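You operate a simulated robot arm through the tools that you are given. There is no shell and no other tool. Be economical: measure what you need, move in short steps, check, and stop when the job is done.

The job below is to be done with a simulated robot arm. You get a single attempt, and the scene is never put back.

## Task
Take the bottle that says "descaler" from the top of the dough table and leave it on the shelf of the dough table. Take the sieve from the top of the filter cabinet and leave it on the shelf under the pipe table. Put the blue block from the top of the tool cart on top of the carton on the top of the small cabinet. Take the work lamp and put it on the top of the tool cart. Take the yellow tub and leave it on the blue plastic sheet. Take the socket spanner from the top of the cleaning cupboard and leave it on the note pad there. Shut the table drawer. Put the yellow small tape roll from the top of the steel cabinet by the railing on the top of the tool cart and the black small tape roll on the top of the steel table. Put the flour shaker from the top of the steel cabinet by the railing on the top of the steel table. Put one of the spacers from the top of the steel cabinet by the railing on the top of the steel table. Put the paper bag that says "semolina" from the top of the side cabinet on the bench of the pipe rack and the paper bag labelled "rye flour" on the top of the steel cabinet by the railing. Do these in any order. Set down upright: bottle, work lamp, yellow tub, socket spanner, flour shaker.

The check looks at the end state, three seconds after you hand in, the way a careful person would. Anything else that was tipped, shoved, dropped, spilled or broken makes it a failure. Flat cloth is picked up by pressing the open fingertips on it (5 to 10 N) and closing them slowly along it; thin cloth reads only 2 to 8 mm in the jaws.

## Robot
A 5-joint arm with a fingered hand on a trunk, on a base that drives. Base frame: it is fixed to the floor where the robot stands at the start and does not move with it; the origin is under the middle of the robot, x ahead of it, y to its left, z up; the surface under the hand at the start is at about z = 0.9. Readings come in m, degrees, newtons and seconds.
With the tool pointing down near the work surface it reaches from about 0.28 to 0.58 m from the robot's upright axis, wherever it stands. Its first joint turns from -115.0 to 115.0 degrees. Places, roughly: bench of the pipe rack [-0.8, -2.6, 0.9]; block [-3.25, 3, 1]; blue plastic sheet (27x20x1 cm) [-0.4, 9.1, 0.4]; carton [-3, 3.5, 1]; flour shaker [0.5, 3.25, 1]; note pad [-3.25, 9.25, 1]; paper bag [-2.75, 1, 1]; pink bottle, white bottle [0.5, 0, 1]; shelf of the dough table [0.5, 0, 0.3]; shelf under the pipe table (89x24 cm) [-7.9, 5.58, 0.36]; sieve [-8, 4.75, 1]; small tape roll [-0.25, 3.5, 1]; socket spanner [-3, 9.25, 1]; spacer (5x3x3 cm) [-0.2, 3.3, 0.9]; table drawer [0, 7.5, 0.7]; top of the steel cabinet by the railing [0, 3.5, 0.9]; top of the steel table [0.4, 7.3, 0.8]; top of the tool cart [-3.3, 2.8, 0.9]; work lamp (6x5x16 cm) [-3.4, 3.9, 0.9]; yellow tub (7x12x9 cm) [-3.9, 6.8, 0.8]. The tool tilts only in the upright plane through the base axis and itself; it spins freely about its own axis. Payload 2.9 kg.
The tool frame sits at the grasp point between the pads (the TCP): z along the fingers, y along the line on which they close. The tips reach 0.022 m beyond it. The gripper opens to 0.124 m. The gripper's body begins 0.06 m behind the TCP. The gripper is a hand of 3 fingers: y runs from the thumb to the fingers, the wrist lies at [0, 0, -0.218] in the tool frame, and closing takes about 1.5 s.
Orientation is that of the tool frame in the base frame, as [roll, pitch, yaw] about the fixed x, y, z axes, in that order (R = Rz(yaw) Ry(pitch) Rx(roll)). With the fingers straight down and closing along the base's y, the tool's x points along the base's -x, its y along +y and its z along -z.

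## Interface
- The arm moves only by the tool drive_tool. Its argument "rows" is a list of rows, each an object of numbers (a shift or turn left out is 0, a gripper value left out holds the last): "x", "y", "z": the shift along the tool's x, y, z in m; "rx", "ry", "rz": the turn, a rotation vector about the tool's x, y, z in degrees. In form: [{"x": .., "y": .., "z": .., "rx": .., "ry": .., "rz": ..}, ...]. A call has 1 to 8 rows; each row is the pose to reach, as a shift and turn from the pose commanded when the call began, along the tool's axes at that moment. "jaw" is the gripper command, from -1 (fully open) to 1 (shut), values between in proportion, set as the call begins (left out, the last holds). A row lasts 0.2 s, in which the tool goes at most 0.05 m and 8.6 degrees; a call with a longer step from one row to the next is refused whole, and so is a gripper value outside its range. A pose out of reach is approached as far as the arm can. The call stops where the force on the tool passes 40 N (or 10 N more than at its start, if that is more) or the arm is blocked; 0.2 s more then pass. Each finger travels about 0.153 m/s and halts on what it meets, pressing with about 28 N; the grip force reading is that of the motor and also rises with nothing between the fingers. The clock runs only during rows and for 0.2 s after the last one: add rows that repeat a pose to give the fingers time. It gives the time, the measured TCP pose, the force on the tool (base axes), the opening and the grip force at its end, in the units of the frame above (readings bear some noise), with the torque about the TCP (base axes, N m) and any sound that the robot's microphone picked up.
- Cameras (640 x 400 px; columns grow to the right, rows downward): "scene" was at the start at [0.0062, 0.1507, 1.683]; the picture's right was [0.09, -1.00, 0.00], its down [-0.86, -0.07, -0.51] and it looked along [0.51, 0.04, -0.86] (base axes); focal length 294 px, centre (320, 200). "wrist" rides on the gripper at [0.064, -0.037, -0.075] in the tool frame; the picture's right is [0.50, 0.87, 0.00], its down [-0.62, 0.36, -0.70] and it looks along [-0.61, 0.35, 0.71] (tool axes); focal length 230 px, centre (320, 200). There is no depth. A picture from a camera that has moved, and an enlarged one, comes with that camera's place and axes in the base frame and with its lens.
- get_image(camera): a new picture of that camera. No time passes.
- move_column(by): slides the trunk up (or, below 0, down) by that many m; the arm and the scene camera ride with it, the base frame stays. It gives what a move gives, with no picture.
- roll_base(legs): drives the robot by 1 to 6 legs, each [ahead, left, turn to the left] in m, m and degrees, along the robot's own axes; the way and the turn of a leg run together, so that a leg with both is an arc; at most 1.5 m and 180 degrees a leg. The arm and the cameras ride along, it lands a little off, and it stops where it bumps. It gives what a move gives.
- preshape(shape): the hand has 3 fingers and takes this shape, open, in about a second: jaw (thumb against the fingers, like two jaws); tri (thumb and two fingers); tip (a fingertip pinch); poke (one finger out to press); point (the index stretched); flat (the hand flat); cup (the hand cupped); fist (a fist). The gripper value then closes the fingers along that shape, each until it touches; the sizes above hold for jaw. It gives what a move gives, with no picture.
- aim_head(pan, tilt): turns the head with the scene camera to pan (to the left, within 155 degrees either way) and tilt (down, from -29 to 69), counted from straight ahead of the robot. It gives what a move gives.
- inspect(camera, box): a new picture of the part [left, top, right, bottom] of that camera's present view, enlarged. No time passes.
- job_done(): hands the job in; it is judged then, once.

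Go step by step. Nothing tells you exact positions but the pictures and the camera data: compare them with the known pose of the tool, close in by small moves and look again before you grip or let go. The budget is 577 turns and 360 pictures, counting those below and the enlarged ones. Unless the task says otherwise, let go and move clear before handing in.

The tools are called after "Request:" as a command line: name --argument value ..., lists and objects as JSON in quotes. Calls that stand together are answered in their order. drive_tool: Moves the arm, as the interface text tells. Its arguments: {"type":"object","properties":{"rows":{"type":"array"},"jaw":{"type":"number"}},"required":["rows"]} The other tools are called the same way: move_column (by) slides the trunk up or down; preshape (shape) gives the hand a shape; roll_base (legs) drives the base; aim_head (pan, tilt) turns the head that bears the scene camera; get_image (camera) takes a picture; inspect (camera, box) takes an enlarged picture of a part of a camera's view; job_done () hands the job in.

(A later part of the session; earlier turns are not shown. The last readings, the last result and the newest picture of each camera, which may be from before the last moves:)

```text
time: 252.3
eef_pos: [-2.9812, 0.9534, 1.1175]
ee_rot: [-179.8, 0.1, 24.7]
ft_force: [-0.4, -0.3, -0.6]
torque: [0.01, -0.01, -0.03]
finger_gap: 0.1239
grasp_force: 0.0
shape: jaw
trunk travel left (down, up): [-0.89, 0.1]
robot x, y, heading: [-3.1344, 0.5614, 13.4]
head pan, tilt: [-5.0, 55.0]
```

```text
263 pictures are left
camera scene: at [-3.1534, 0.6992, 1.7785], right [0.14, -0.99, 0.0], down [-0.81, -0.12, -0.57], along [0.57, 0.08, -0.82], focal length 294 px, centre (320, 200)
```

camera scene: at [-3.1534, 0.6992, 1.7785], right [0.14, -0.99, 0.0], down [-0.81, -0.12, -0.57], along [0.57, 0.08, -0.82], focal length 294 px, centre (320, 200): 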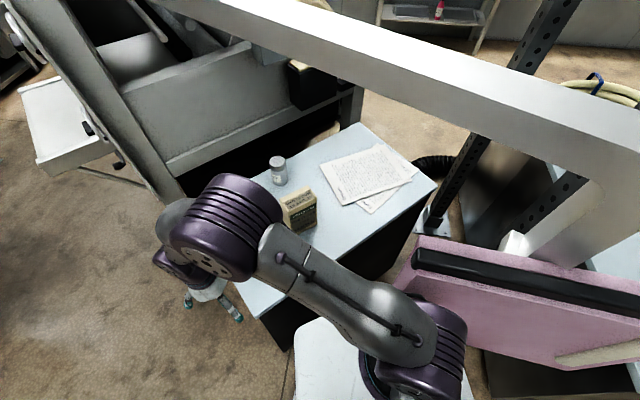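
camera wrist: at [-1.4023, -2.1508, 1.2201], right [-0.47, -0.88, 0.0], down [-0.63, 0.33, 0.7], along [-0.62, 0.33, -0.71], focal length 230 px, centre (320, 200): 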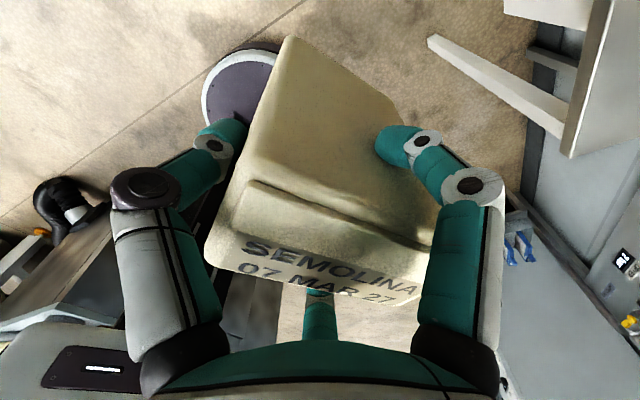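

A boom passes above the bag at z≈1.44, so I'll stay low. Move the tool over toward the rye bag.

Request:
drive_tool --rows '[{"x": 0.03, "y": 0.03, "rz": -3}, {"x": 0.06, "y": 0.06, "rz": -6}, {"x": 0.09, "y": 0.09, "rz": -9}, {"x": 0.12, "y": 0.12, "rz": -12}, {"x": 0.15, "y": 0.15, "rz": -14.3}, {"x": 0.18, "y": 0.18, "rz": -14.3}, {"x": 0.21, "y": 0.205, "rz": -14.3}]' --jaw -1

Request:
get_image --camera "wrist"

Request:
get_image --camera "scene"

```text
time: 253.9
eef_pos: [-2.7039, 0.855, 1.1194]
ee_rot: [-180.0, 0.0, 39.0]
ft_force: [0.1, -0.5, -0.4]
torque: [-0.01, 0.02, -0.01]
finger_gap: 0.1237
grasp_force: 0.0
shape: jaw
trunk travel left (down, up): [-0.89, 0.1]
robot x, y, heading: [-3.1328, 0.5617, 13.0]
head pan, tilt: [-5.0, 55.0]
```

```text
262 pictures are left
camera wrist: at [-2.6771, 0.923, 1.193], right [0.93, -0.36, 0.0], down [-0.26, -0.67, 0.7], along [-0.25, -0.65, -0.71], focal length 230 px, centre (320, 200)
```

wrist: 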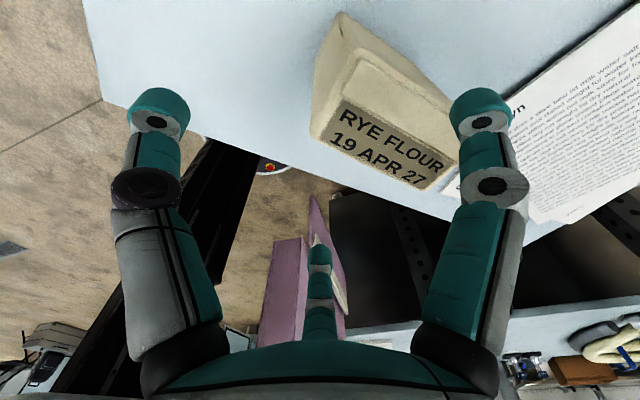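

```text
261 pictures are left
camera scene: at [-3.1514, 0.6987, 1.7785], right [0.14, -0.99, 0.0], down [-0.81, -0.12, -0.57], along [0.57, 0.08, -0.82], focal length 294 px, centre (320, 200)
```

scene: 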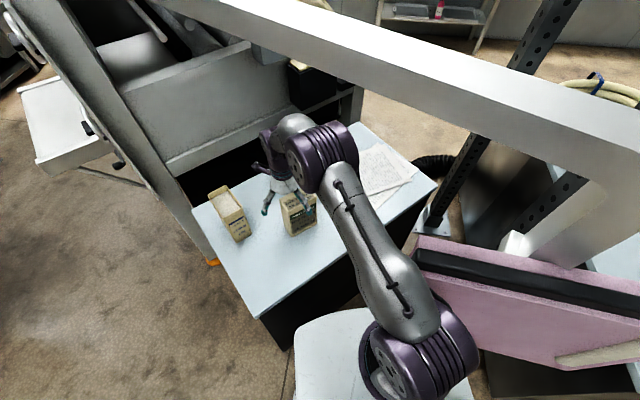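

Request:
drive_tool --rows '[{"x": 0.013, "y": 0.02}, {"x": 0.0256, "y": 0.04}, {"x": 0.0256, "y": 0.04}]'

Request:
move_column --by -0.045

Request:
get_image --camera "wrist"

```text
time: 254.7
eef_pos: [-2.6603, 0.8408, 1.1195]
ee_rot: [-179.9, 0.0, 38.9]
ft_force: [0.3, 0.0, -0.4]
torque: [-0.01, 0.01, 0.0]
finger_gap: 0.1236
grasp_force: 0.1
shape: jaw
trunk travel left (down, up): [-0.89, 0.1]
robot x, y, heading: [-3.1313, 0.5618, 13.0]
head pan, tilt: [-5.0, 55.0]
```

```text
time: 255.5
eef_pos: [-2.6612, 0.8413, 1.0735]
ee_rot: [-179.9, 0.1, 38.8]
ft_force: [-0.2, -0.2, -0.5]
torque: [0.02, -0.01, 0.01]
finger_gap: 0.1238
grasp_force: 0.1
shape: jaw
trunk travel left (down, up): [-0.845, 0.145]
robot x, y, heading: [-3.1315, 0.5593, 13.1]
head pan, tilt: [-5.0, 55.0]
```

```text
260 pictures are left
camera wrist: at [-2.6341, 0.9096, 1.1481], right [0.93, -0.36, 0.0], down [-0.26, -0.67, 0.7], along [-0.25, -0.65, -0.71], focal length 230 px, centre (320, 200)
```

wrist: 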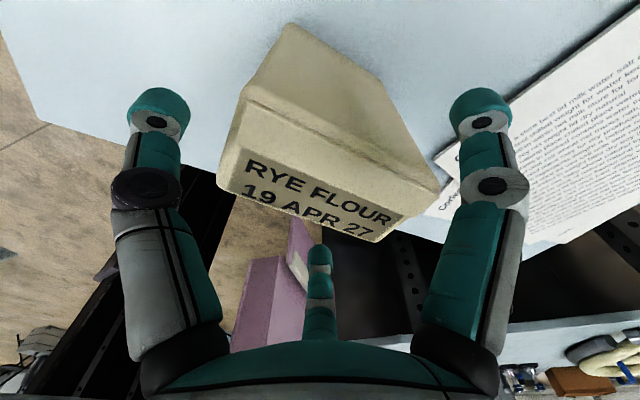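

Request:
drive_tool --rows '[{"x": 0.006, "z": 0.01}, {"x": 0.006, "z": 0.025}, {"x": 0.006, "z": 0.037}]'

Request:
drive_tool --rows '[{}, {}, {}, {}, {}, {}, {}]' --jaw 1

Request:
get_image --camera "wrist"

```text
time: 256.3
eef_pos: [-2.6561, 0.8449, 1.0358]
ee_rot: [179.9, 0.0, 38.9]
ft_force: [-0.8, 0.2, -0.2]
torque: [-0.02, 0.02, 0.02]
finger_gap: 0.1238
grasp_force: 0.1
shape: jaw
trunk travel left (down, up): [-0.845, 0.145]
robot x, y, heading: [-3.1316, 0.5627, 13.2]
head pan, tilt: [-5.0, 55.0]
```

```text
time: 257.9
eef_pos: [-2.6561, 0.8459, 1.0366]
ee_rot: [-179.9, 0.1, 38.8]
ft_force: [-1.7, 2.7, 0.0]
torque: [0.04, 0.01, -0.02]
finger_gap: 0.0738
grasp_force: 27.8
shape: jaw
trunk travel left (down, up): [-0.845, 0.145]
robot x, y, heading: [-3.1341, 0.5613, 12.9]
head pan, tilt: [-5.0, 55.0]
```

```text
259 pictures are left
camera wrist: at [-2.6293, 0.9142, 1.111], right [0.93, -0.36, 0.0], down [-0.26, -0.66, 0.7], along [-0.25, -0.65, -0.71], focal length 230 px, centre (320, 200)
```

wrist: 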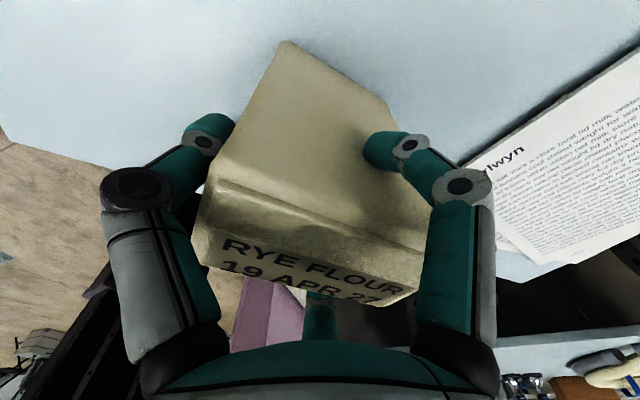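

Gripped as before. Lift a little, retract with the base, then raise more.

Request:
move_column --by 0.06

Request:
roll_base --legs '[[-0.55, 0.0, 0]]'

Request:
aim_head --pan 60 --tilt 20

Request:
get_image --camera "scene"

```text
time: 258.9
eef_pos: [-2.6537, 0.8446, 1.0968]
ee_rot: [-180.0, 0.2, 38.9]
ft_force: [-0.7, -0.6, -9.6]
torque: [0.14, -0.03, 0.0]
finger_gap: 0.0735
grasp_force: 28.0
shape: jaw
trunk travel left (down, up): [-0.905, 0.085]
robot x, y, heading: [-3.1323, 0.5633, 12.9]
head pan, tilt: [-5.0, 55.0]
```

```text
time: 262.1
eef_pos: [-3.2, 0.7194, 1.0954]
ee_rot: [180.0, 0.1, 39.3]
ft_force: [1.1, 0.2, -8.7]
torque: [0.12, 0.01, -0.01]
finger_gap: 0.0738
grasp_force: 28.2
shape: jaw
trunk travel left (down, up): [-0.905, 0.085]
robot x, y, heading: [-3.6768, 0.4337, 13.5]
head pan, tilt: [-5.0, 55.0]
```

```text
time: 263.5
eef_pos: [-3.2026, 0.7194, 1.0957]
ee_rot: [-179.9, 0.2, 39.3]
ft_force: [-0.2, -0.5, -8.9]
torque: [0.08, -0.02, 0.0]
finger_gap: 0.0738
grasp_force: 28.5
shape: jaw
trunk travel left (down, up): [-0.905, 0.085]
robot x, y, heading: [-3.677, 0.4324, 13.3]
head pan, tilt: [60.0, 20.0]
```

```text
258 pictures are left
camera scene: at [-3.7426, 0.6493, 1.8454], right [0.96, -0.28, 0.0], down [-0.1, -0.33, -0.94], along [0.27, 0.9, -0.34], focal length 294 px, centre (320, 200)
```

scene: 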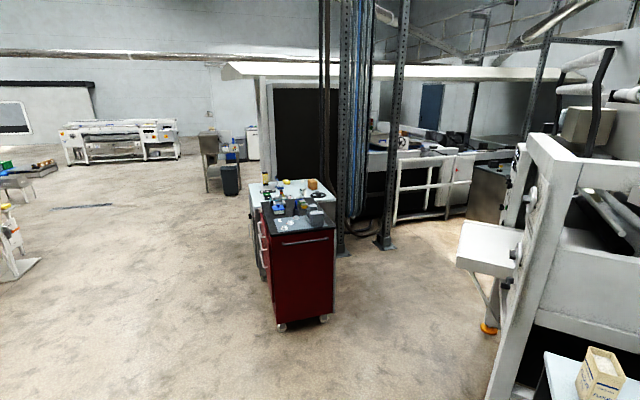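

Retract the arm a bit, then drive north-east between the tool cart and the machine towards the steel cabinet.

Request:
drive_tool --rows '[{"x": -0.04, "y": -0.006}, {"x": -0.08, "y": -0.012}, {"x": -0.12, "y": -0.018}]'

Request:
move_column --by 0.05

Request:
roll_base --legs '[[0, 0, 31.7], [0.633, 0.453, 0], [1.096, 0.247, 0], [0.954, 0.035, 0]]'

Request:
aim_head --pan -20 --tilt 20

Request:
get_image --camera "scene"

```text
time: 264.3
eef_pos: [-3.3068, 0.6591, 1.0992]
ee_rot: [180.0, -0.2, 39.3]
ft_force: [0.3, -0.7, -9.4]
torque: [0.1, 0.02, -0.02]
finger_gap: 0.0736
grasp_force: 28.1
shape: jaw
trunk travel left (down, up): [-0.905, 0.085]
robot x, y, heading: [-3.6785, 0.4303, 13.4]
head pan, tilt: [60.0, 20.0]
```

```text
time: 265.2
eef_pos: [-3.3059, 0.661, 1.1478]
ee_rot: [-179.9, 0.1, 39.2]
ft_force: [-1.3, -0.3, -9.4]
torque: [0.08, 0.01, 0.01]
finger_gap: 0.0735
grasp_force: 28.4
shape: jaw
trunk travel left (down, up): [-0.955, 0.035]
robot x, y, heading: [-3.6798, 0.4308, 13.6]
head pan, tilt: [60.0, 20.0]
```

```text
time: 280.8
eef_pos: [-2.1007, 3.1994, 1.1496]
ee_rot: [-180.0, 0.0, 69.4]
ft_force: [-0.1, -0.7, -8.2]
torque: [0.05, 0.07, -0.01]
finger_gap: 0.0736
grasp_force: 27.9
shape: jaw
trunk travel left (down, up): [-0.955, 0.035]
robot x, y, heading: [-2.31, 2.8177, 43.5]
head pan, tilt: [60.0, 20.0]
```

```text
time: 282.3
eef_pos: [-2.101, 3.2011, 1.1477]
ee_rot: [-180.0, 0.0, 69.3]
ft_force: [0.2, 0.3, -9.5]
torque: [0.12, 0.02, 0.02]
finger_gap: 0.0737
grasp_force: 28.2
shape: jaw
trunk travel left (down, up): [-0.955, 0.035]
robot x, y, heading: [-2.3088, 2.8184, 43.2]
head pan, tilt: [-20.0, 20.0]
```

```text
257 pictures are left
camera scene: at [-2.3671, 2.9199, 1.8955], right [0.4, -0.92, 0.0], down [-0.31, -0.14, -0.94], along [0.86, 0.37, -0.34], focal length 294 px, centre (320, 200)
```

scene: 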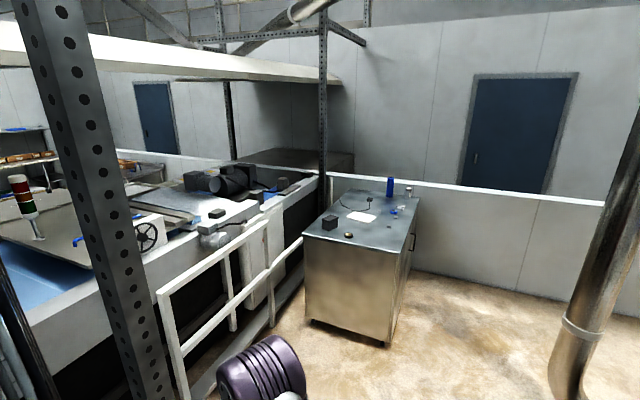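

Request:
roll_base --legs '[[0.978, -1.018, 0], [0, 0, 20]]'

Request:
aim_head --pan -25 --tilt 40

Request:
get_image --camera "scene"

```text
time: 290.5
eef_pos: [-0.8369, 3.165, 1.1478]
ee_rot: [179.9, 0.1, 91.3]
ft_force: [0.4, -0.1, -8.2]
torque: [0.06, 0.05, 0.01]
finger_gap: 0.0736
grasp_force: 28.3
shape: jaw
trunk travel left (down, up): [-0.955, 0.035]
robot x, y, heading: [-0.8843, 2.7351, 65.6]
head pan, tilt: [-20.0, 20.0]
```

```text
time: 291.3
eef_pos: [-0.8362, 3.1653, 1.1493]
ee_rot: [180.0, 0.1, 91.4]
ft_force: [-0.4, 0.1, -9.1]
torque: [0.06, 0.04, -0.03]
finger_gap: 0.0734
grasp_force: 28.4
shape: jaw
trunk travel left (down, up): [-0.955, 0.035]
robot x, y, heading: [-0.8874, 2.7357, 65.2]
head pan, tilt: [-25.0, 40.0]
```

```text
256 pictures are left
camera scene: at [-0.9787, 2.7945, 1.8641], right [0.65, -0.76, 0.0], down [-0.49, -0.42, -0.77], along [0.58, 0.5, -0.64], focal length 294 px, centre (320, 200)
```

scene: 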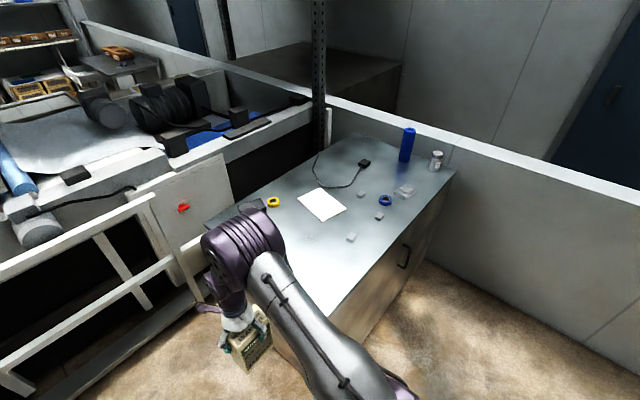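

Request:
inspect --camera "scene" --box '[240, 110, 480, 260]'

```text
2.67 times, centred on (360, 185) of scene
camera zoom: at [-0.9787, 2.7945, 1.8641], right [0.65, -0.76, 0.0], down [-0.49, -0.42, -0.77], along [0.58, 0.5, -0.64], focal length 783 px, centre (213, 240)
```

zoom: 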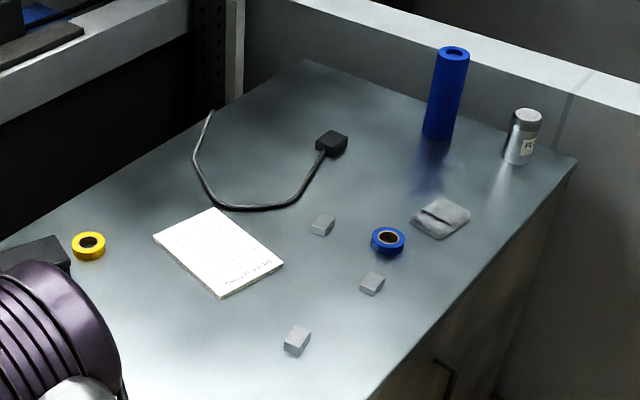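

Items are identified; I need the west part of the top, hidden by the elbow. Move in front of the cabinet.

Request:
roll_base --legs '[[0.122, -0.55, 0], [0, 0, 25]]'

Request:
aim_head --pan 0 --tilt 45

Request:
get_image --camera "scene"

```text
time: 295.9
eef_pos: [-0.4698, 3.0302, 1.1483]
ee_rot: [-180.0, 0.2, 116.4]
ft_force: [1.3, -0.8, -9.3]
torque: [-0.01, 0.08, -0.01]
finger_gap: 0.0735
grasp_force: 27.8
shape: jaw
trunk travel left (down, up): [-0.955, 0.035]
robot x, y, heading: [-0.3297, 2.6167, 91.0]
head pan, tilt: [-25.0, 40.0]
```

```text
time: 296.7
eef_pos: [-0.4702, 3.0309, 1.1478]
ee_rot: [179.9, 0.0, 116.6]
ft_force: [1.3, 0.5, -8.4]
torque: [0.02, 0.08, 0.02]
finger_gap: 0.0732
grasp_force: 27.5
shape: jaw
trunk travel left (down, up): [-0.955, 0.035]
robot x, y, heading: [-0.3297, 2.6196, 91.0]
head pan, tilt: [0.0, 45.0]
```

```text
254 pictures are left
camera scene: at [-0.4762, 2.639, 1.8568], right [1.0, 0.01, 0.0], down [0.01, -0.71, -0.71], along [-0.01, 0.71, -0.71], focal length 294 px, centre (320, 200)
```

scene: 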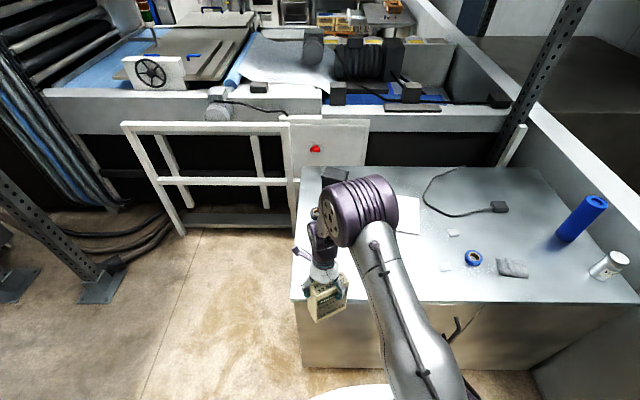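

Request:
roll_base --legs '[[0, 0.33, 0]]'

Request:
get_image --camera "scene"

Request:
inspect --camera "scene" --box '[360, 140, 600, 320]'

```text
time: 298.9
eef_pos: [-0.8051, 3.0255, 1.1485]
ee_rot: [-179.8, 0.1, 116.8]
ft_force: [0.2, -0.3, -8.5]
torque: [-0.01, 0.07, 0.04]
finger_gap: 0.0733
grasp_force: 27.9
shape: jaw
trunk travel left (down, up): [-0.955, 0.035]
robot x, y, heading: [-0.6621, 2.6156, 91.1]
head pan, tilt: [0.0, 45.0]
```

```text
253 pictures are left
camera scene: at [-0.8083, 2.633, 1.8569], right [1.0, 0.02, 0.0], down [0.01, -0.71, -0.71], along [-0.01, 0.71, -0.71], focal length 294 px, centre (320, 200)
```

scene: 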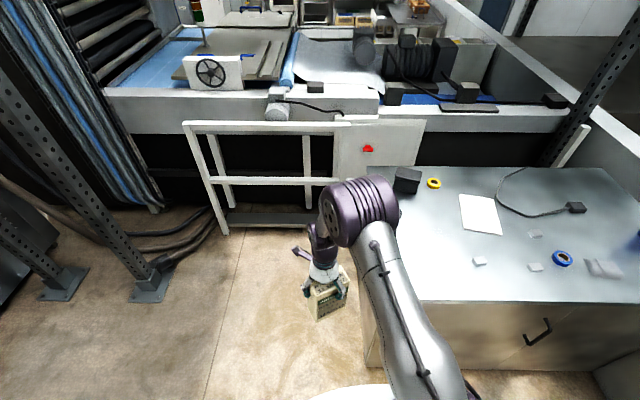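

```text
2.22 times, centred on (480, 230) of scene
camera zoom: at [-0.8083, 2.633, 1.8569], right [1.0, 0.02, 0.0], down [0.01, -0.71, -0.71], along [-0.01, 0.71, -0.71], focal length 652 px, centre (-36, 133)
```

zoom: 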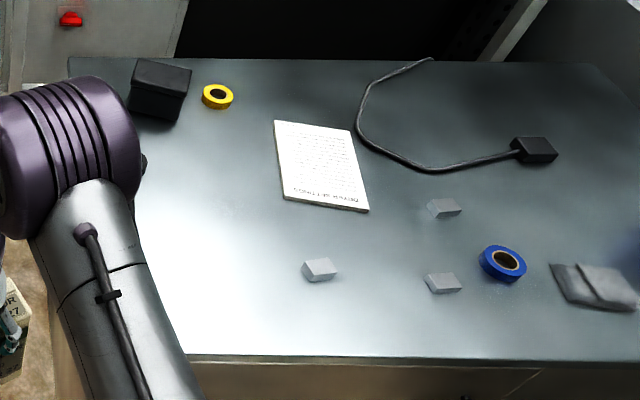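

Free spot at about (-0.43, 3.26). Position base and extend the arm over it.

Request:
roll_base --legs '[[0.08, -0.302, 0]]'

Request:
drive_tool --rows '[{"x": 0.025, "y": 0.033}, {"x": 0.05, "y": 0.066}, {"x": 0.075, "y": 0.1}, {"x": 0.101, "y": 0.133}, {"x": 0.101, "y": 0.133}]'

Request:
get_image --camera "scene"

Request:
get_image --camera "wrist"

```text
time: 301.1
eef_pos: [-0.5023, 3.11, 1.1469]
ee_rot: [179.9, 0.1, 116.6]
ft_force: [-0.9, -0.1, -9.3]
torque: [0.01, 0.05, 0.02]
finger_gap: 0.0735
grasp_force: 27.7
shape: jaw
trunk travel left (down, up): [-0.955, 0.035]
robot x, y, heading: [-0.3573, 2.7008, 90.9]
head pan, tilt: [0.0, 45.0]
```

```text
time: 302.2
eef_pos: [-0.4295, 3.2608, 1.1515]
ee_rot: [179.9, 0.3, 116.5]
ft_force: [0.1, 0.3, -9.6]
torque: [-0.01, 0.09, -0.01]
finger_gap: 0.0733
grasp_force: 28.0
shape: jaw
trunk travel left (down, up): [-0.955, 0.035]
robot x, y, heading: [-0.3641, 2.6953, 90.6]
head pan, tilt: [0.0, 45.0]
```

```text
251 pictures are left
camera scene: at [-0.507, 2.7188, 1.8568], right [1.0, 0.01, 0.0], down [0.01, -0.71, -0.71], along [-0.01, 0.71, -0.71], focal length 294 px, centre (320, 200)
```

scene: 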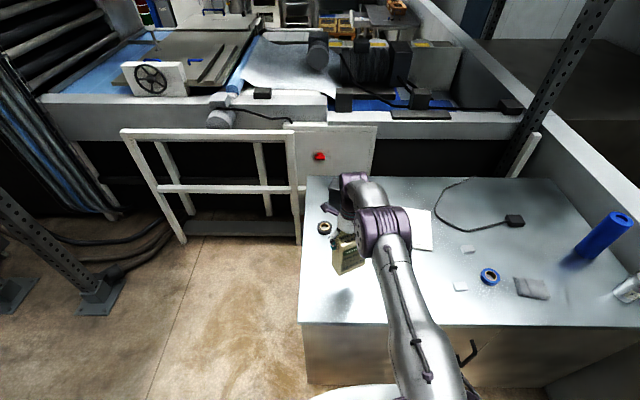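

```text
250 pictures are left
camera wrist: at [-0.4919, 3.3024, 1.2247], right [0.55, 0.83, 0.0], down [0.59, -0.39, 0.7], along [0.59, -0.39, -0.71], focal length 230 px, centre (320, 200)
```

wrist: 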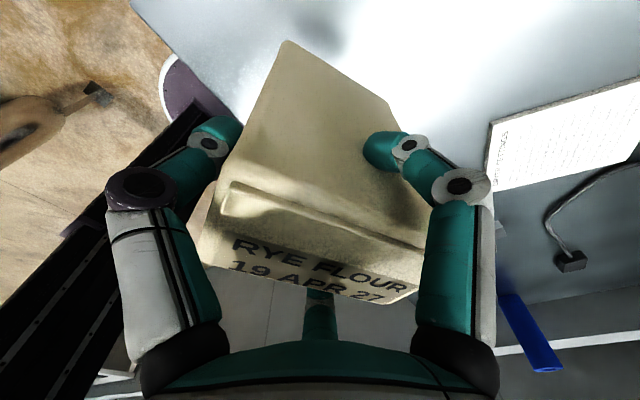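

Black tape roll at (-0.50, 3.50). Lower the bag.

Request:
move_column --by -0.095

Request:
drive_tool --rows '[{"z": 0.006}, {"z": 0.011}, {"z": 0.015}, {"z": 0.019}, {"z": 0.023}, {"z": 0.027}]'

Request:
get_image --camera "scene"

```text
time: 303.5
eef_pos: [-0.4302, 3.2618, 1.0558]
ee_rot: [180.0, 0.1, 116.6]
ft_force: [1.1, 0.3, -9.2]
torque: [-0.02, 0.1, -0.02]
finger_gap: 0.073
grasp_force: 27.9
shape: jaw
trunk travel left (down, up): [-0.86, 0.13]
robot x, y, heading: [-0.362, 2.6978, 90.6]
head pan, tilt: [0.0, 45.0]
```

```text
time: 304.9
eef_pos: [-0.4305, 3.26, 1.0344]
ee_rot: [179.8, -0.8, 116.6]
ft_force: [-3.1, 7.8, 39.3]
torque: [-0.02, 0.22, -0.12]
finger_gap: 0.0725
grasp_force: 27.8
shape: jaw
trunk travel left (down, up): [-0.86, 0.13]
robot x, y, heading: [-0.359, 2.6973, 91.0]
head pan, tilt: [0.0, 45.0]
```

```text
249 pictures are left
camera scene: at [-0.5063, 2.7125, 1.7627], right [1.0, 0.01, 0.0], down [0.01, -0.7, -0.71], along [-0.01, 0.71, -0.7], focal length 294 px, centre (320, 200)
```

scene: 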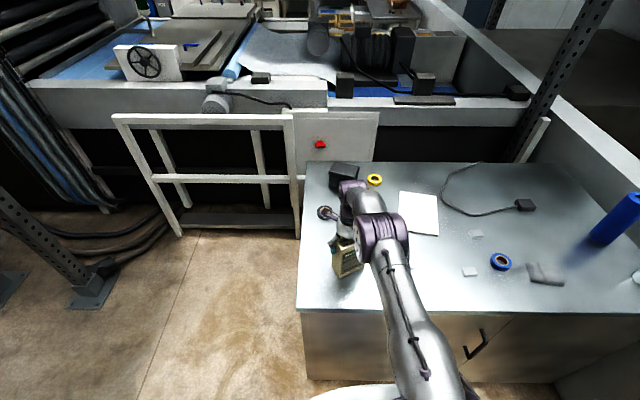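

Request:
drive_tool --rows '[{"z": -0.005}, {"z": -0.005}]'

Request:
drive_tool --rows '[{}, {}, {}, {}, {}]' --jaw -1

Request:
move_column --by 0.12

Request:
get_image --camera "wrist"

Request:
get_image --camera "scene"

```text
time: 305.5
eef_pos: [-0.4297, 3.2607, 1.0355]
ee_rot: [179.9, -0.1, 116.6]
ft_force: [-3.1, 8.5, 25.0]
torque: [0.17, 0.27, -0.15]
finger_gap: 0.0727
grasp_force: 28.2
shape: jaw
trunk travel left (down, up): [-0.86, 0.13]
robot x, y, heading: [-0.3592, 2.6959, 90.9]
head pan, tilt: [0.0, 45.0]
```

```text
time: 306.7
eef_pos: [-0.4305, 3.2606, 1.0323]
ee_rot: [179.9, 0.1, 116.6]
ft_force: [-0.2, 0.3, -0.7]
torque: [0.01, 0.03, 0.0]
finger_gap: 0.1239
grasp_force: 0.1
shape: jaw
trunk travel left (down, up): [-0.86, 0.13]
robot x, y, heading: [-0.359, 2.7002, 90.8]
head pan, tilt: [0.0, 45.0]
```

```text
time: 308.2
eef_pos: [-0.4298, 3.2605, 1.1527]
ee_rot: [180.0, 0.1, 116.7]
ft_force: [-1.4, 0.0, 1.0]
torque: [-0.04, 0.0, -0.02]
finger_gap: 0.1237
grasp_force: 0.1
shape: jaw
trunk travel left (down, up): [-0.98, 0.01]
robot x, y, heading: [-0.3616, 2.6988, 90.7]
head pan, tilt: [0.0, 45.0]
```

```text
248 pictures are left
camera wrist: at [-0.4924, 3.3011, 1.228], right [0.55, 0.83, 0.0], down [0.59, -0.39, 0.7], along [0.59, -0.39, -0.71], focal length 230 px, centre (320, 200)
```

wrist: 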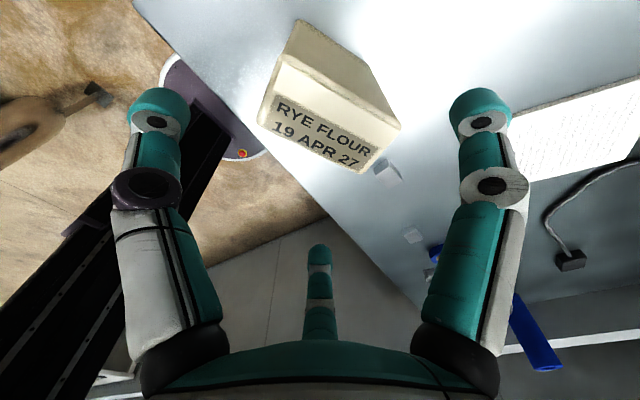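

```text
247 pictures are left
camera scene: at [-0.5063, 2.7181, 1.8818], right [1.0, 0.01, 0.0], down [0.01, -0.71, -0.71], along [-0.01, 0.71, -0.71], focal length 294 px, centre (320, 200)
```

scene: 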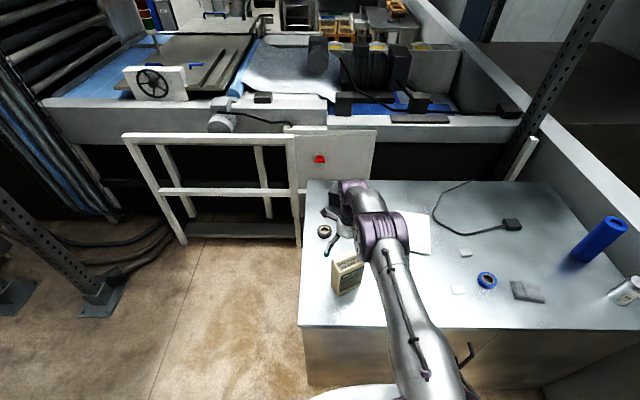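

Rye flour done. Next the tape rolls from the west side of the cabinet. Retract the arm, and drive round to the west.

Request:
drive_tool --rows '[{"x": -0.04, "y": -0.015}, {"x": -0.08, "y": -0.03}, {"x": -0.12, "y": -0.045}, {"x": -0.16, "y": -0.06}]'

Request:
roll_base --legs '[[-0.2, 0, 0], [0, 0.66, 0], [0, 0, -90.7], [0, 1.05, 0]]'

Request:
aim_head --pan 5 --tilt 45

Request:
get_image --camera "scene"

Request:
get_image --camera "wrist"

```text
time: 309.2
eef_pos: [-0.4124, 3.091, 1.1539]
ee_rot: [179.9, -0.2, 116.7]
ft_force: [-0.1, -0.2, 0.6]
torque: [0.0, 0.0, 0.02]
finger_gap: 0.1236
grasp_force: 0.1
shape: jaw
trunk travel left (down, up): [-0.98, 0.01]
robot x, y, heading: [-0.3634, 2.6976, 90.9]
head pan, tilt: [0.0, 45.0]
```

```text
time: 323.0
eef_pos: [-0.5732, 3.574, 1.1546]
ee_rot: [179.9, 0.1, 23.1]
ft_force: [-0.2, 0.1, -0.7]
torque: [-0.01, 0.01, 0.0]
finger_gap: 0.1235
grasp_force: 0.0
shape: jaw
trunk travel left (down, up): [-0.98, 0.01]
robot x, y, heading: [-0.9706, 3.5451, -2.4]
head pan, tilt: [0.0, 45.0]
```

```text
time: 323.6
eef_pos: [-0.5736, 3.5743, 1.1539]
ee_rot: [180.0, 0.0, 23.2]
ft_force: [0.3, -0.2, 0.2]
torque: [-0.01, -0.01, 0.01]
finger_gap: 0.1238
grasp_force: 0.1
shape: jaw
trunk travel left (down, up): [-0.98, 0.01]
robot x, y, heading: [-0.9717, 3.5484, -2.6]
head pan, tilt: [5.0, 45.0]
```

```text
246 pictures are left
camera scene: at [-0.9417, 3.6964, 1.8819], right [0.04, -1.0, 0.0], down [-0.71, -0.03, -0.71], along [0.71, 0.03, -0.71], focal length 294 px, centre (320, 200)
```

scene: 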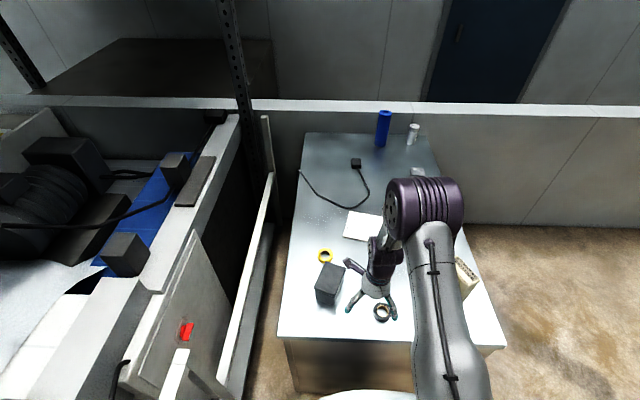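

```text
245 pictures are left
camera wrist: at [-0.529, 3.6327, 1.2279], right [0.8, -0.6, 0.0], down [-0.43, -0.57, 0.7], along [-0.42, -0.56, -0.71], focal length 230 px, centre (320, 200)
```

wrist: 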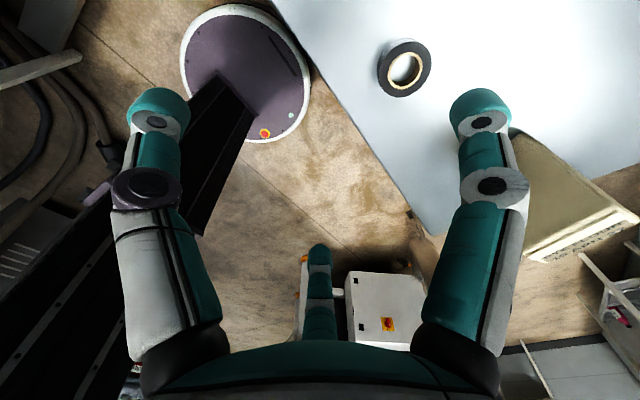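

Yellow roll at (-0.28, 3.70), black at (-0.50, 3.505). I'll do the yellow one first; edge closer.

Request:
roll_base --legs '[[0.07, 0.105, 2.6]]'

Request:
drive_tool --rows '[{"x": 0.04, "y": -0.01, "rz": 8}, {"x": 0.08, "y": -0.01, "rz": 16}, {"x": 0.12, "y": -0.01, "rz": 22}]'

Request:
get_image --camera "scene"

Request:
get_image --camera "wrist"

```text
time: 324.9
eef_pos: [-0.5042, 3.6939, 1.1529]
ee_rot: [-180.0, -0.1, 25.8]
ft_force: [0.5, -0.1, 0.0]
torque: [0.02, 0.0, 0.02]
finger_gap: 0.1239
grasp_force: 0.2
shape: jaw
trunk travel left (down, up): [-0.98, 0.01]
robot x, y, heading: [-0.8957, 3.648, 0.2]
head pan, tilt: [5.0, 45.0]
```

```text
time: 325.7
eef_pos: [-0.3989, 3.7538, 1.1514]
ee_rot: [180.0, 0.2, 3.7]
ft_force: [0.8, 0.5, 0.5]
torque: [0.0, 0.04, -0.01]
finger_gap: 0.1239
grasp_force: 0.1
shape: jaw
trunk travel left (down, up): [-0.98, 0.01]
robot x, y, heading: [-0.8972, 3.6498, 0.1]
head pan, tilt: [5.0, 45.0]
```

```text
244 pictures are left
camera scene: at [-0.8751, 3.8016, 1.8818], right [0.09, -1.0, 0.0], down [-0.71, -0.06, -0.71], along [0.7, 0.06, -0.71], focal length 294 px, centre (320, 200)
```

scene: 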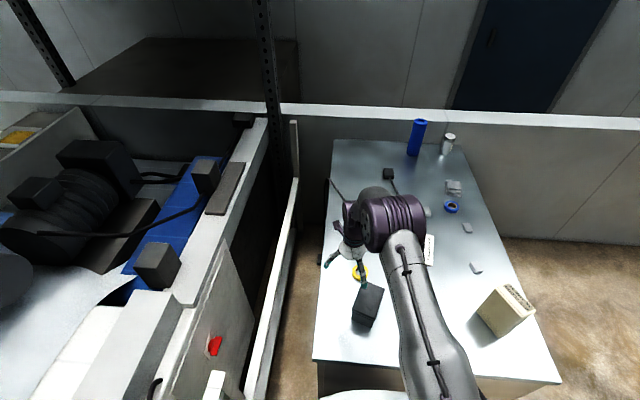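

```text
243 pictures are left
camera wrist: at [-0.3371, 3.7949, 1.2259], right [0.55, -0.83, 0.0], down [-0.59, -0.39, 0.7], along [-0.59, -0.39, -0.71], focal length 230 px, centre (320, 200)
```

wrist: 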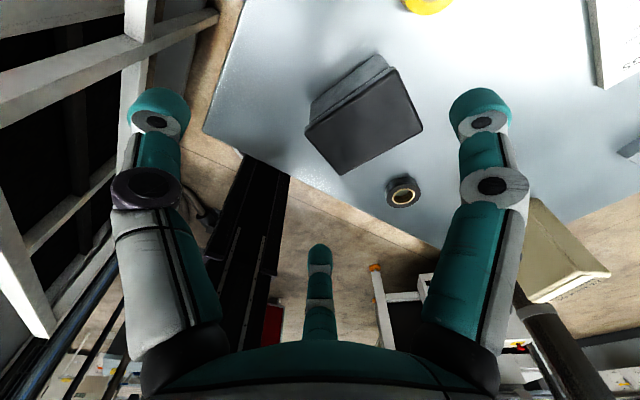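

Request:
drive_tool --rows '[{"x": 0.03, "y": 0.02, "ry": 3}, {"x": 0.06, "y": 0.04, "ry": 6}, {"x": 0.09, "y": 0.06, "ry": 9}, {"x": 0.112, "y": 0.067, "ry": 10}, {"x": 0.112, "y": 0.067, "ry": 10}]' --jaw -0.6

Request:
get_image --camera "wrist"

```text
time: 326.9
eef_pos: [-0.2838, 3.6939, 1.1518]
ee_rot: [-179.8, -10.0, 3.9]
ft_force: [1.0, -0.2, 0.1]
torque: [0.05, 0.01, -0.04]
finger_gap: 0.0994
grasp_force: 0.2
shape: jaw
trunk travel left (down, up): [-0.98, 0.01]
robot x, y, heading: [-0.8947, 3.6492, 0.0]
head pan, tilt: [5.0, 45.0]
```

```text
242 pictures are left
camera wrist: at [-0.2374, 3.7349, 1.2367], right [0.55, -0.83, 0.08], down [-0.7, -0.41, 0.58], along [-0.45, -0.38, -0.81], focal length 230 px, centre (320, 200)
```

wrist: 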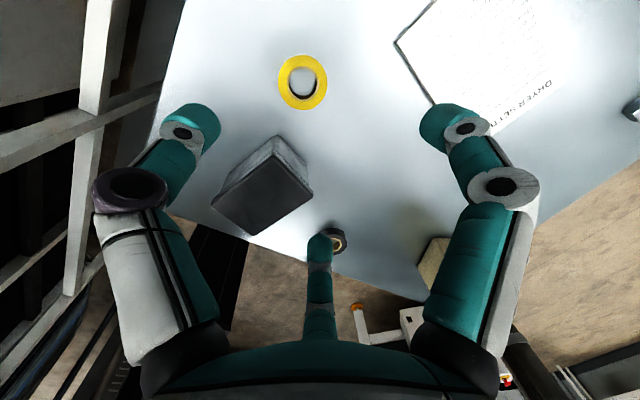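

Request:
drive_tool --rows '[{"x": 0.009, "y": -0.009, "rz": -8}, {"x": 0.009, "y": -0.009, "rz": -16}, {"x": 0.009, "y": -0.009, "rz": -24}, {"x": 0.009, "y": -0.009, "rz": -30}, {"x": 0.009, "y": -0.009, "rz": -30}]'

Request:
move_column --by -0.15

Request:
get_image --camera "wrist"

Request:
get_image --camera "scene"

```text
time: 328.1
eef_pos: [-0.2837, 3.7046, 1.157]
ee_rot: [175.2, -8.8, 34.3]
ft_force: [0.4, -0.5, 0.5]
torque: [0.0, -0.02, 0.0]
finger_gap: 0.0996
grasp_force: 0.1
shape: jaw
out of reach, approached as far as the arm can: row 1, 2, 3, 4, 5
trunk travel left (down, up): [-0.98, 0.01]
robot x, y, heading: [-0.8966, 3.6453, -0.1]
head pan, tilt: [5.0, 45.0]
```

```text
time: 329.8
eef_pos: [-0.2835, 3.7045, 1.0067]
ee_rot: [175.2, -8.8, 34.2]
ft_force: [0.4, -0.9, 0.0]
torque: [0.02, 0.05, 0.01]
finger_gap: 0.0994
grasp_force: 0.1
shape: jaw
trunk travel left (down, up): [-0.83, 0.16]
robot x, y, heading: [-0.8975, 3.6512, 0.2]
head pan, tilt: [5.0, 45.0]
```

```text
241 pictures are left
camera wrist: at [-0.2644, 3.7698, 1.0862], right [0.88, -0.44, 0.15], down [-0.43, -0.65, 0.63], along [-0.18, -0.62, -0.77], focal length 230 px, centre (320, 200)
```

wrist: 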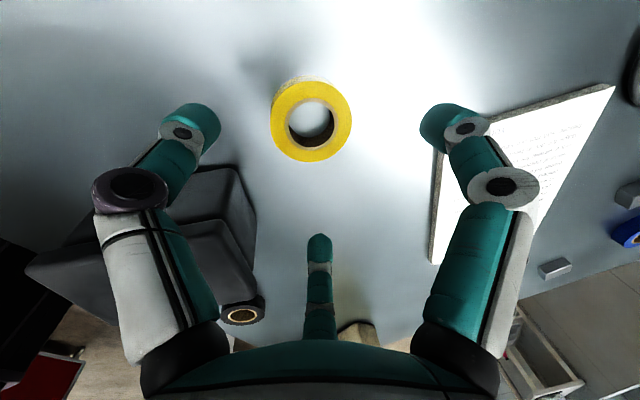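

```text
240 pictures are left
camera scene: at [-0.8771, 3.8005, 1.7319], right [0.09, -1.0, 0.0], down [-0.7, -0.06, -0.71], along [0.7, 0.06, -0.71], focal length 294 px, centre (320, 200)
```

scene: 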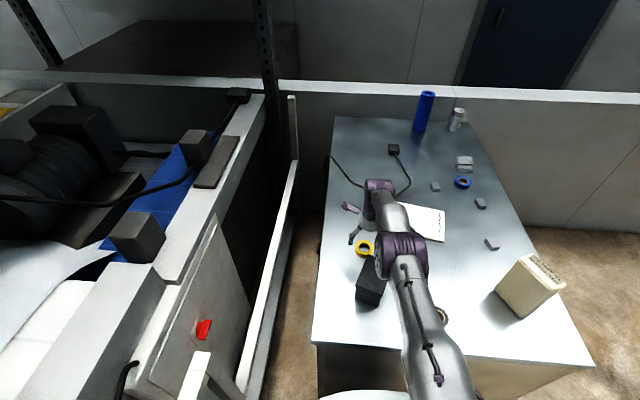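

Request:
move_column --by -0.06

Request:
get_image --camera "wrist"

```text
time: 330.8
eef_pos: [-0.2835, 3.7046, 0.946]
ee_rot: [175.3, -8.9, 34.2]
ft_force: [-0.1, 0.2, 0.5]
torque: [-0.01, -0.01, 0.0]
finger_gap: 0.0995
grasp_force: 0.1
shape: jaw
trunk travel left (down, up): [-0.77, 0.22]
robot x, y, heading: [-0.8974, 3.649, -0.1]
head pan, tilt: [5.0, 45.0]
```

```text
239 pictures are left
camera wrist: at [-0.2644, 3.7698, 1.0262], right [0.88, -0.44, 0.15], down [-0.43, -0.65, 0.63], along [-0.18, -0.62, -0.77], focal length 230 px, centre (320, 200)
```

wrist: 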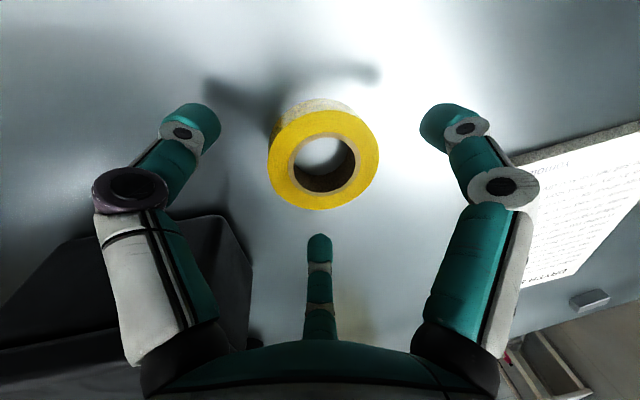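

Request:
move_column --by -0.018

Request:
drive_tool --rows '[{}, {}, {}, {}, {}, {}, {}]' --jaw 1

Request:
get_image --camera "wrist"

```text
time: 331.5
eef_pos: [-0.2838, 3.7048, 0.9273]
ee_rot: [175.2, -8.8, 34.2]
ft_force: [-0.6, -1.2, 0.1]
torque: [-0.04, -0.02, -0.02]
finger_gap: 0.0996
grasp_force: 0.0
shape: jaw
trunk travel left (down, up): [-0.752, 0.238]
robot x, y, heading: [-0.8962, 3.649, -0.2]
head pan, tilt: [5.0, 45.0]
```

```text
time: 333.1
eef_pos: [-0.2844, 3.7051, 0.9288]
ee_rot: [175.3, -8.8, 34.2]
ft_force: [0.1, 0.8, 1.1]
torque: [-0.02, 0.02, 0.0]
finger_gap: 0.0521
grasp_force: 28.3
shape: jaw
trunk travel left (down, up): [-0.752, 0.238]
robot x, y, heading: [-0.8987, 3.651, 0.1]
head pan, tilt: [5.0, 45.0]
```

```text
238 pictures are left
camera wrist: at [-0.2644, 3.7698, 1.0082], right [0.88, -0.44, 0.15], down [-0.43, -0.65, 0.63], along [-0.18, -0.62, -0.77], focal length 230 px, centre (320, 200)
```

wrist: 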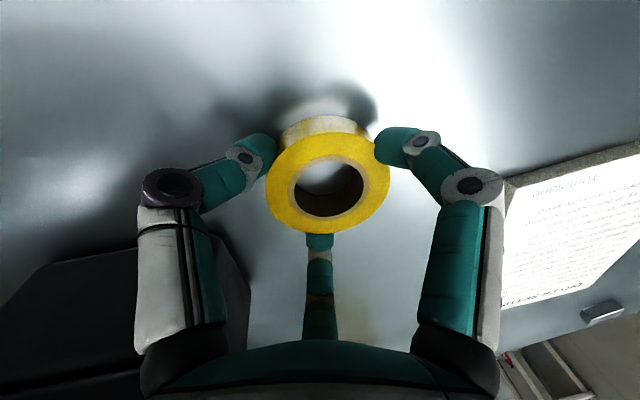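

Gripped the yellow roll (0.052). Lift and check.

Request:
move_column --by 0.2

Request:
get_image --camera "wrist"

```text
time: 335.2
eef_pos: [-0.2841, 3.7056, 1.1294]
ee_rot: [175.4, -8.9, 34.2]
ft_force: [0.3, -0.5, 0.2]
torque: [0.01, 0.01, 0.02]
finger_gap: 0.0522
grasp_force: 27.8
shape: jaw
trunk travel left (down, up): [-0.952, 0.038]
robot x, y, heading: [-0.8939, 3.6481, 0.0]
head pan, tilt: [5.0, 45.0]
```

```text
237 pictures are left
camera wrist: at [-0.2642, 3.7698, 1.208], right [0.88, -0.44, 0.15], down [-0.43, -0.65, 0.63], along [-0.18, -0.62, -0.77], focal length 230 px, centre (320, 200)
```

wrist: 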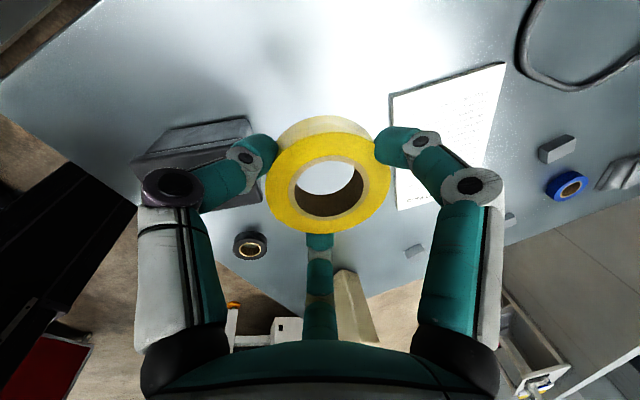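

Retract and drive west to the tool cart.

Request:
drive_tool --rows '[{"x": -0.04, "y": -0.02, "rx": 1.2, "ry": -2.1}, {"x": -0.08, "y": -0.04, "rx": 2.3, "ry": -4.3}, {"x": -0.12, "y": -0.06, "rx": 3.5, "ry": -6.5}, {"x": -0.157, "y": -0.087, "rx": 4.6, "ry": -8.6}]'

Request:
roll_base --legs '[[-0.3, -0.75, 0], [-1.4, 0, 0], [0, 0, 120]]'

Request:
aim_head --pan 40 --tilt 35

Request:
get_image --camera "scene"

```text
time: 336.2
eef_pos: [-0.4618, 3.6897, 1.0962]
ee_rot: [179.8, -0.4, 33.9]
ft_force: [-0.3, -0.2, -0.7]
torque: [0.0, -0.01, 0.05]
finger_gap: 0.0514
grasp_force: 27.9
shape: jaw
trunk travel left (down, up): [-0.952, 0.038]
robot x, y, heading: [-0.9017, 3.6495, 0.0]
head pan, tilt: [5.0, 45.0]
```

```text
time: 352.2
eef_pos: [-2.8703, 3.2955, 1.096]
ee_rot: [179.8, -0.2, 152.0]
ft_force: [0.5, -0.3, 0.4]
torque: [0.0, 0.0, -0.02]
finger_gap: 0.051
grasp_force: 27.9
shape: jaw
trunk travel left (down, up): [-0.952, 0.038]
robot x, y, heading: [-2.6243, 2.9291, 118.0]
head pan, tilt: [5.0, 45.0]
```

```text
time: 353.2
eef_pos: [-2.8693, 3.297, 1.0952]
ee_rot: [179.8, -0.3, 152.1]
ft_force: [0.0, -1.1, -0.1]
torque: [0.0, -0.01, 0.01]
finger_gap: 0.0513
grasp_force: 28.4
shape: jaw
trunk travel left (down, up): [-0.952, 0.038]
robot x, y, heading: [-2.6308, 2.9291, 118.1]
head pan, tilt: [40.0, 35.0]
```

```text
236 pictures are left
camera scene: at [-2.8109, 2.8415, 1.8687], right [0.37, 0.93, 0.0], down [0.53, -0.21, -0.82], along [-0.76, 0.3, -0.57], focal length 294 px, centre (320, 200)
```

scene: 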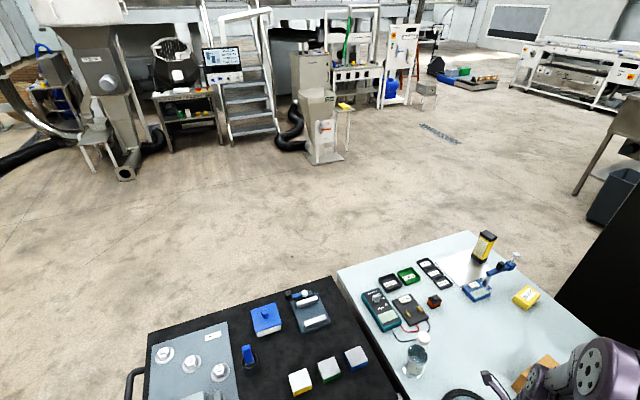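

Request:
inspect --camera "scene" --box '[130, 220, 390, 400]'

Request:
inspect --camera "scene" --box '[340, 220, 600, 400]'

```text
2.22 times, centred on (260, 310) of scene
camera zoom: at [-2.8109, 2.8415, 1.8687], right [0.37, 0.93, 0.0], down [0.53, -0.21, -0.82], along [-0.76, 0.3, -0.57], focal length 652 px, centre (453, -44)
```

zoom: 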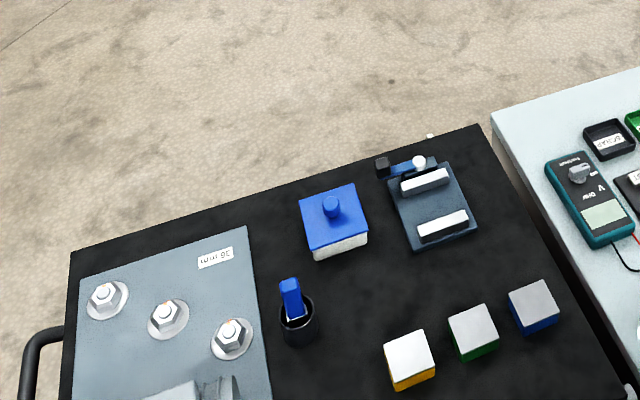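

```text
2.22 times, centred on (470, 310) of scene
camera zoom: at [-2.8109, 2.8415, 1.8687], right [0.37, 0.93, 0.0], down [0.53, -0.21, -0.82], along [-0.76, 0.3, -0.57], focal length 652 px, centre (-13, -44)
```

zoom: 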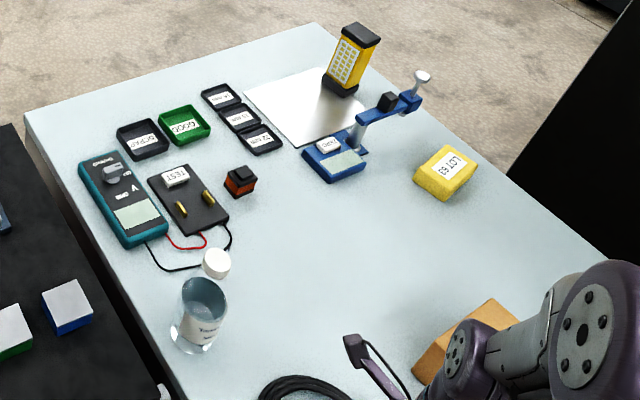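

Clear inventory. I'll place the tape on the free spot at about (-3.18, 2.835) on the cart; turn to face it.

Request:
move_column --by 0.035

Request:
roll_base --legs '[[0, 0, 62], [0.05, 0.07, 0]]'

Request:
aim_head --pan 0 --tilt 55

Request:
get_image --camera "scene"

Request:
get_image --camera "wrist"

```text
time: 354.0
eef_pos: [-2.8715, 3.2964, 1.1308]
ee_rot: [179.9, -0.2, 152.0]
ft_force: [-0.2, -0.2, 0.4]
torque: [0.04, 0.02, 0.03]
finger_gap: 0.0514
grasp_force: 27.5
shape: jaw
trunk travel left (down, up): [-0.987, 0.003]
robot x, y, heading: [-2.6283, 2.9319, 118.1]
head pan, tilt: [40.0, 35.0]
```

```text
time: 357.8
eef_pos: [-3.1168, 2.8276, 1.1314]
ee_rot: [179.9, -0.4, -147.0]
ft_force: [0.3, 0.0, 0.3]
torque: [0.01, -0.01, 0.02]
finger_gap: 0.0511
grasp_force: 27.7
shape: jaw
trunk travel left (down, up): [-0.987, 0.003]
robot x, y, heading: [-2.6777, 2.8549, 179.3]
head pan, tilt: [40.0, 35.0]
```

```text
time: 358.9
eef_pos: [-3.1165, 2.827, 1.1311]
ee_rot: [179.9, -0.2, -147.0]
ft_force: [0.4, -0.5, -0.8]
torque: [0.0, 0.01, -0.02]
finger_gap: 0.051
grasp_force: 28.0
shape: jaw
trunk travel left (down, up): [-0.987, 0.003]
robot x, y, heading: [-2.6819, 2.8621, 179.5]
head pan, tilt: [0.0, 55.0]
```

```text
233 pictures are left
camera scene: at [-2.694, 2.7164, 1.8756], right [0.01, 1.0, 0.0], down [0.82, -0.01, -0.57], along [-0.57, 0.01, -0.82], focal length 294 px, centre (320, 200)
```

scene: 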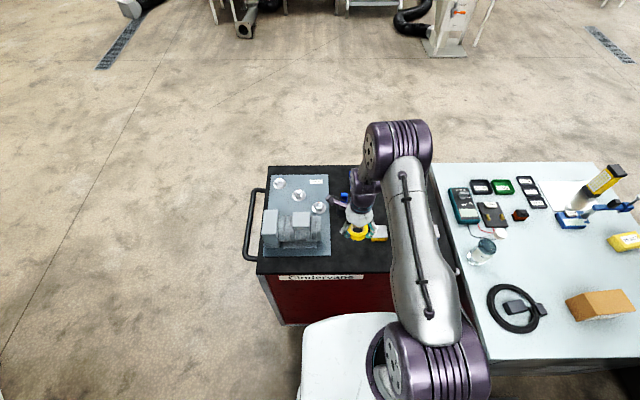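

```text
232 pictures are left
camera wrist: at [-3.1506, 2.761, 1.2058], right [-0.89, 0.45, 0.0], down [0.33, 0.64, 0.7], along [0.32, 0.62, -0.71], focal length 230 px, centre (320, 200)
```

wrist: 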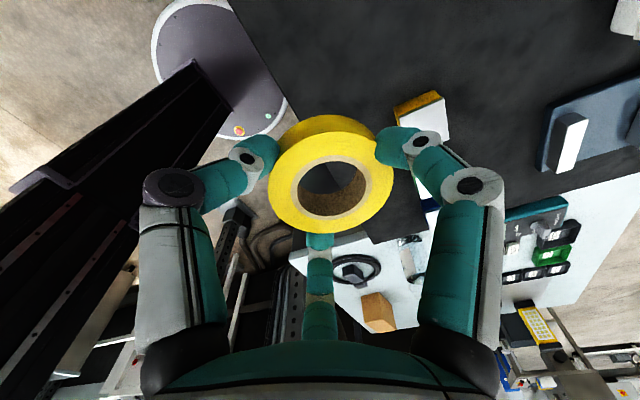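

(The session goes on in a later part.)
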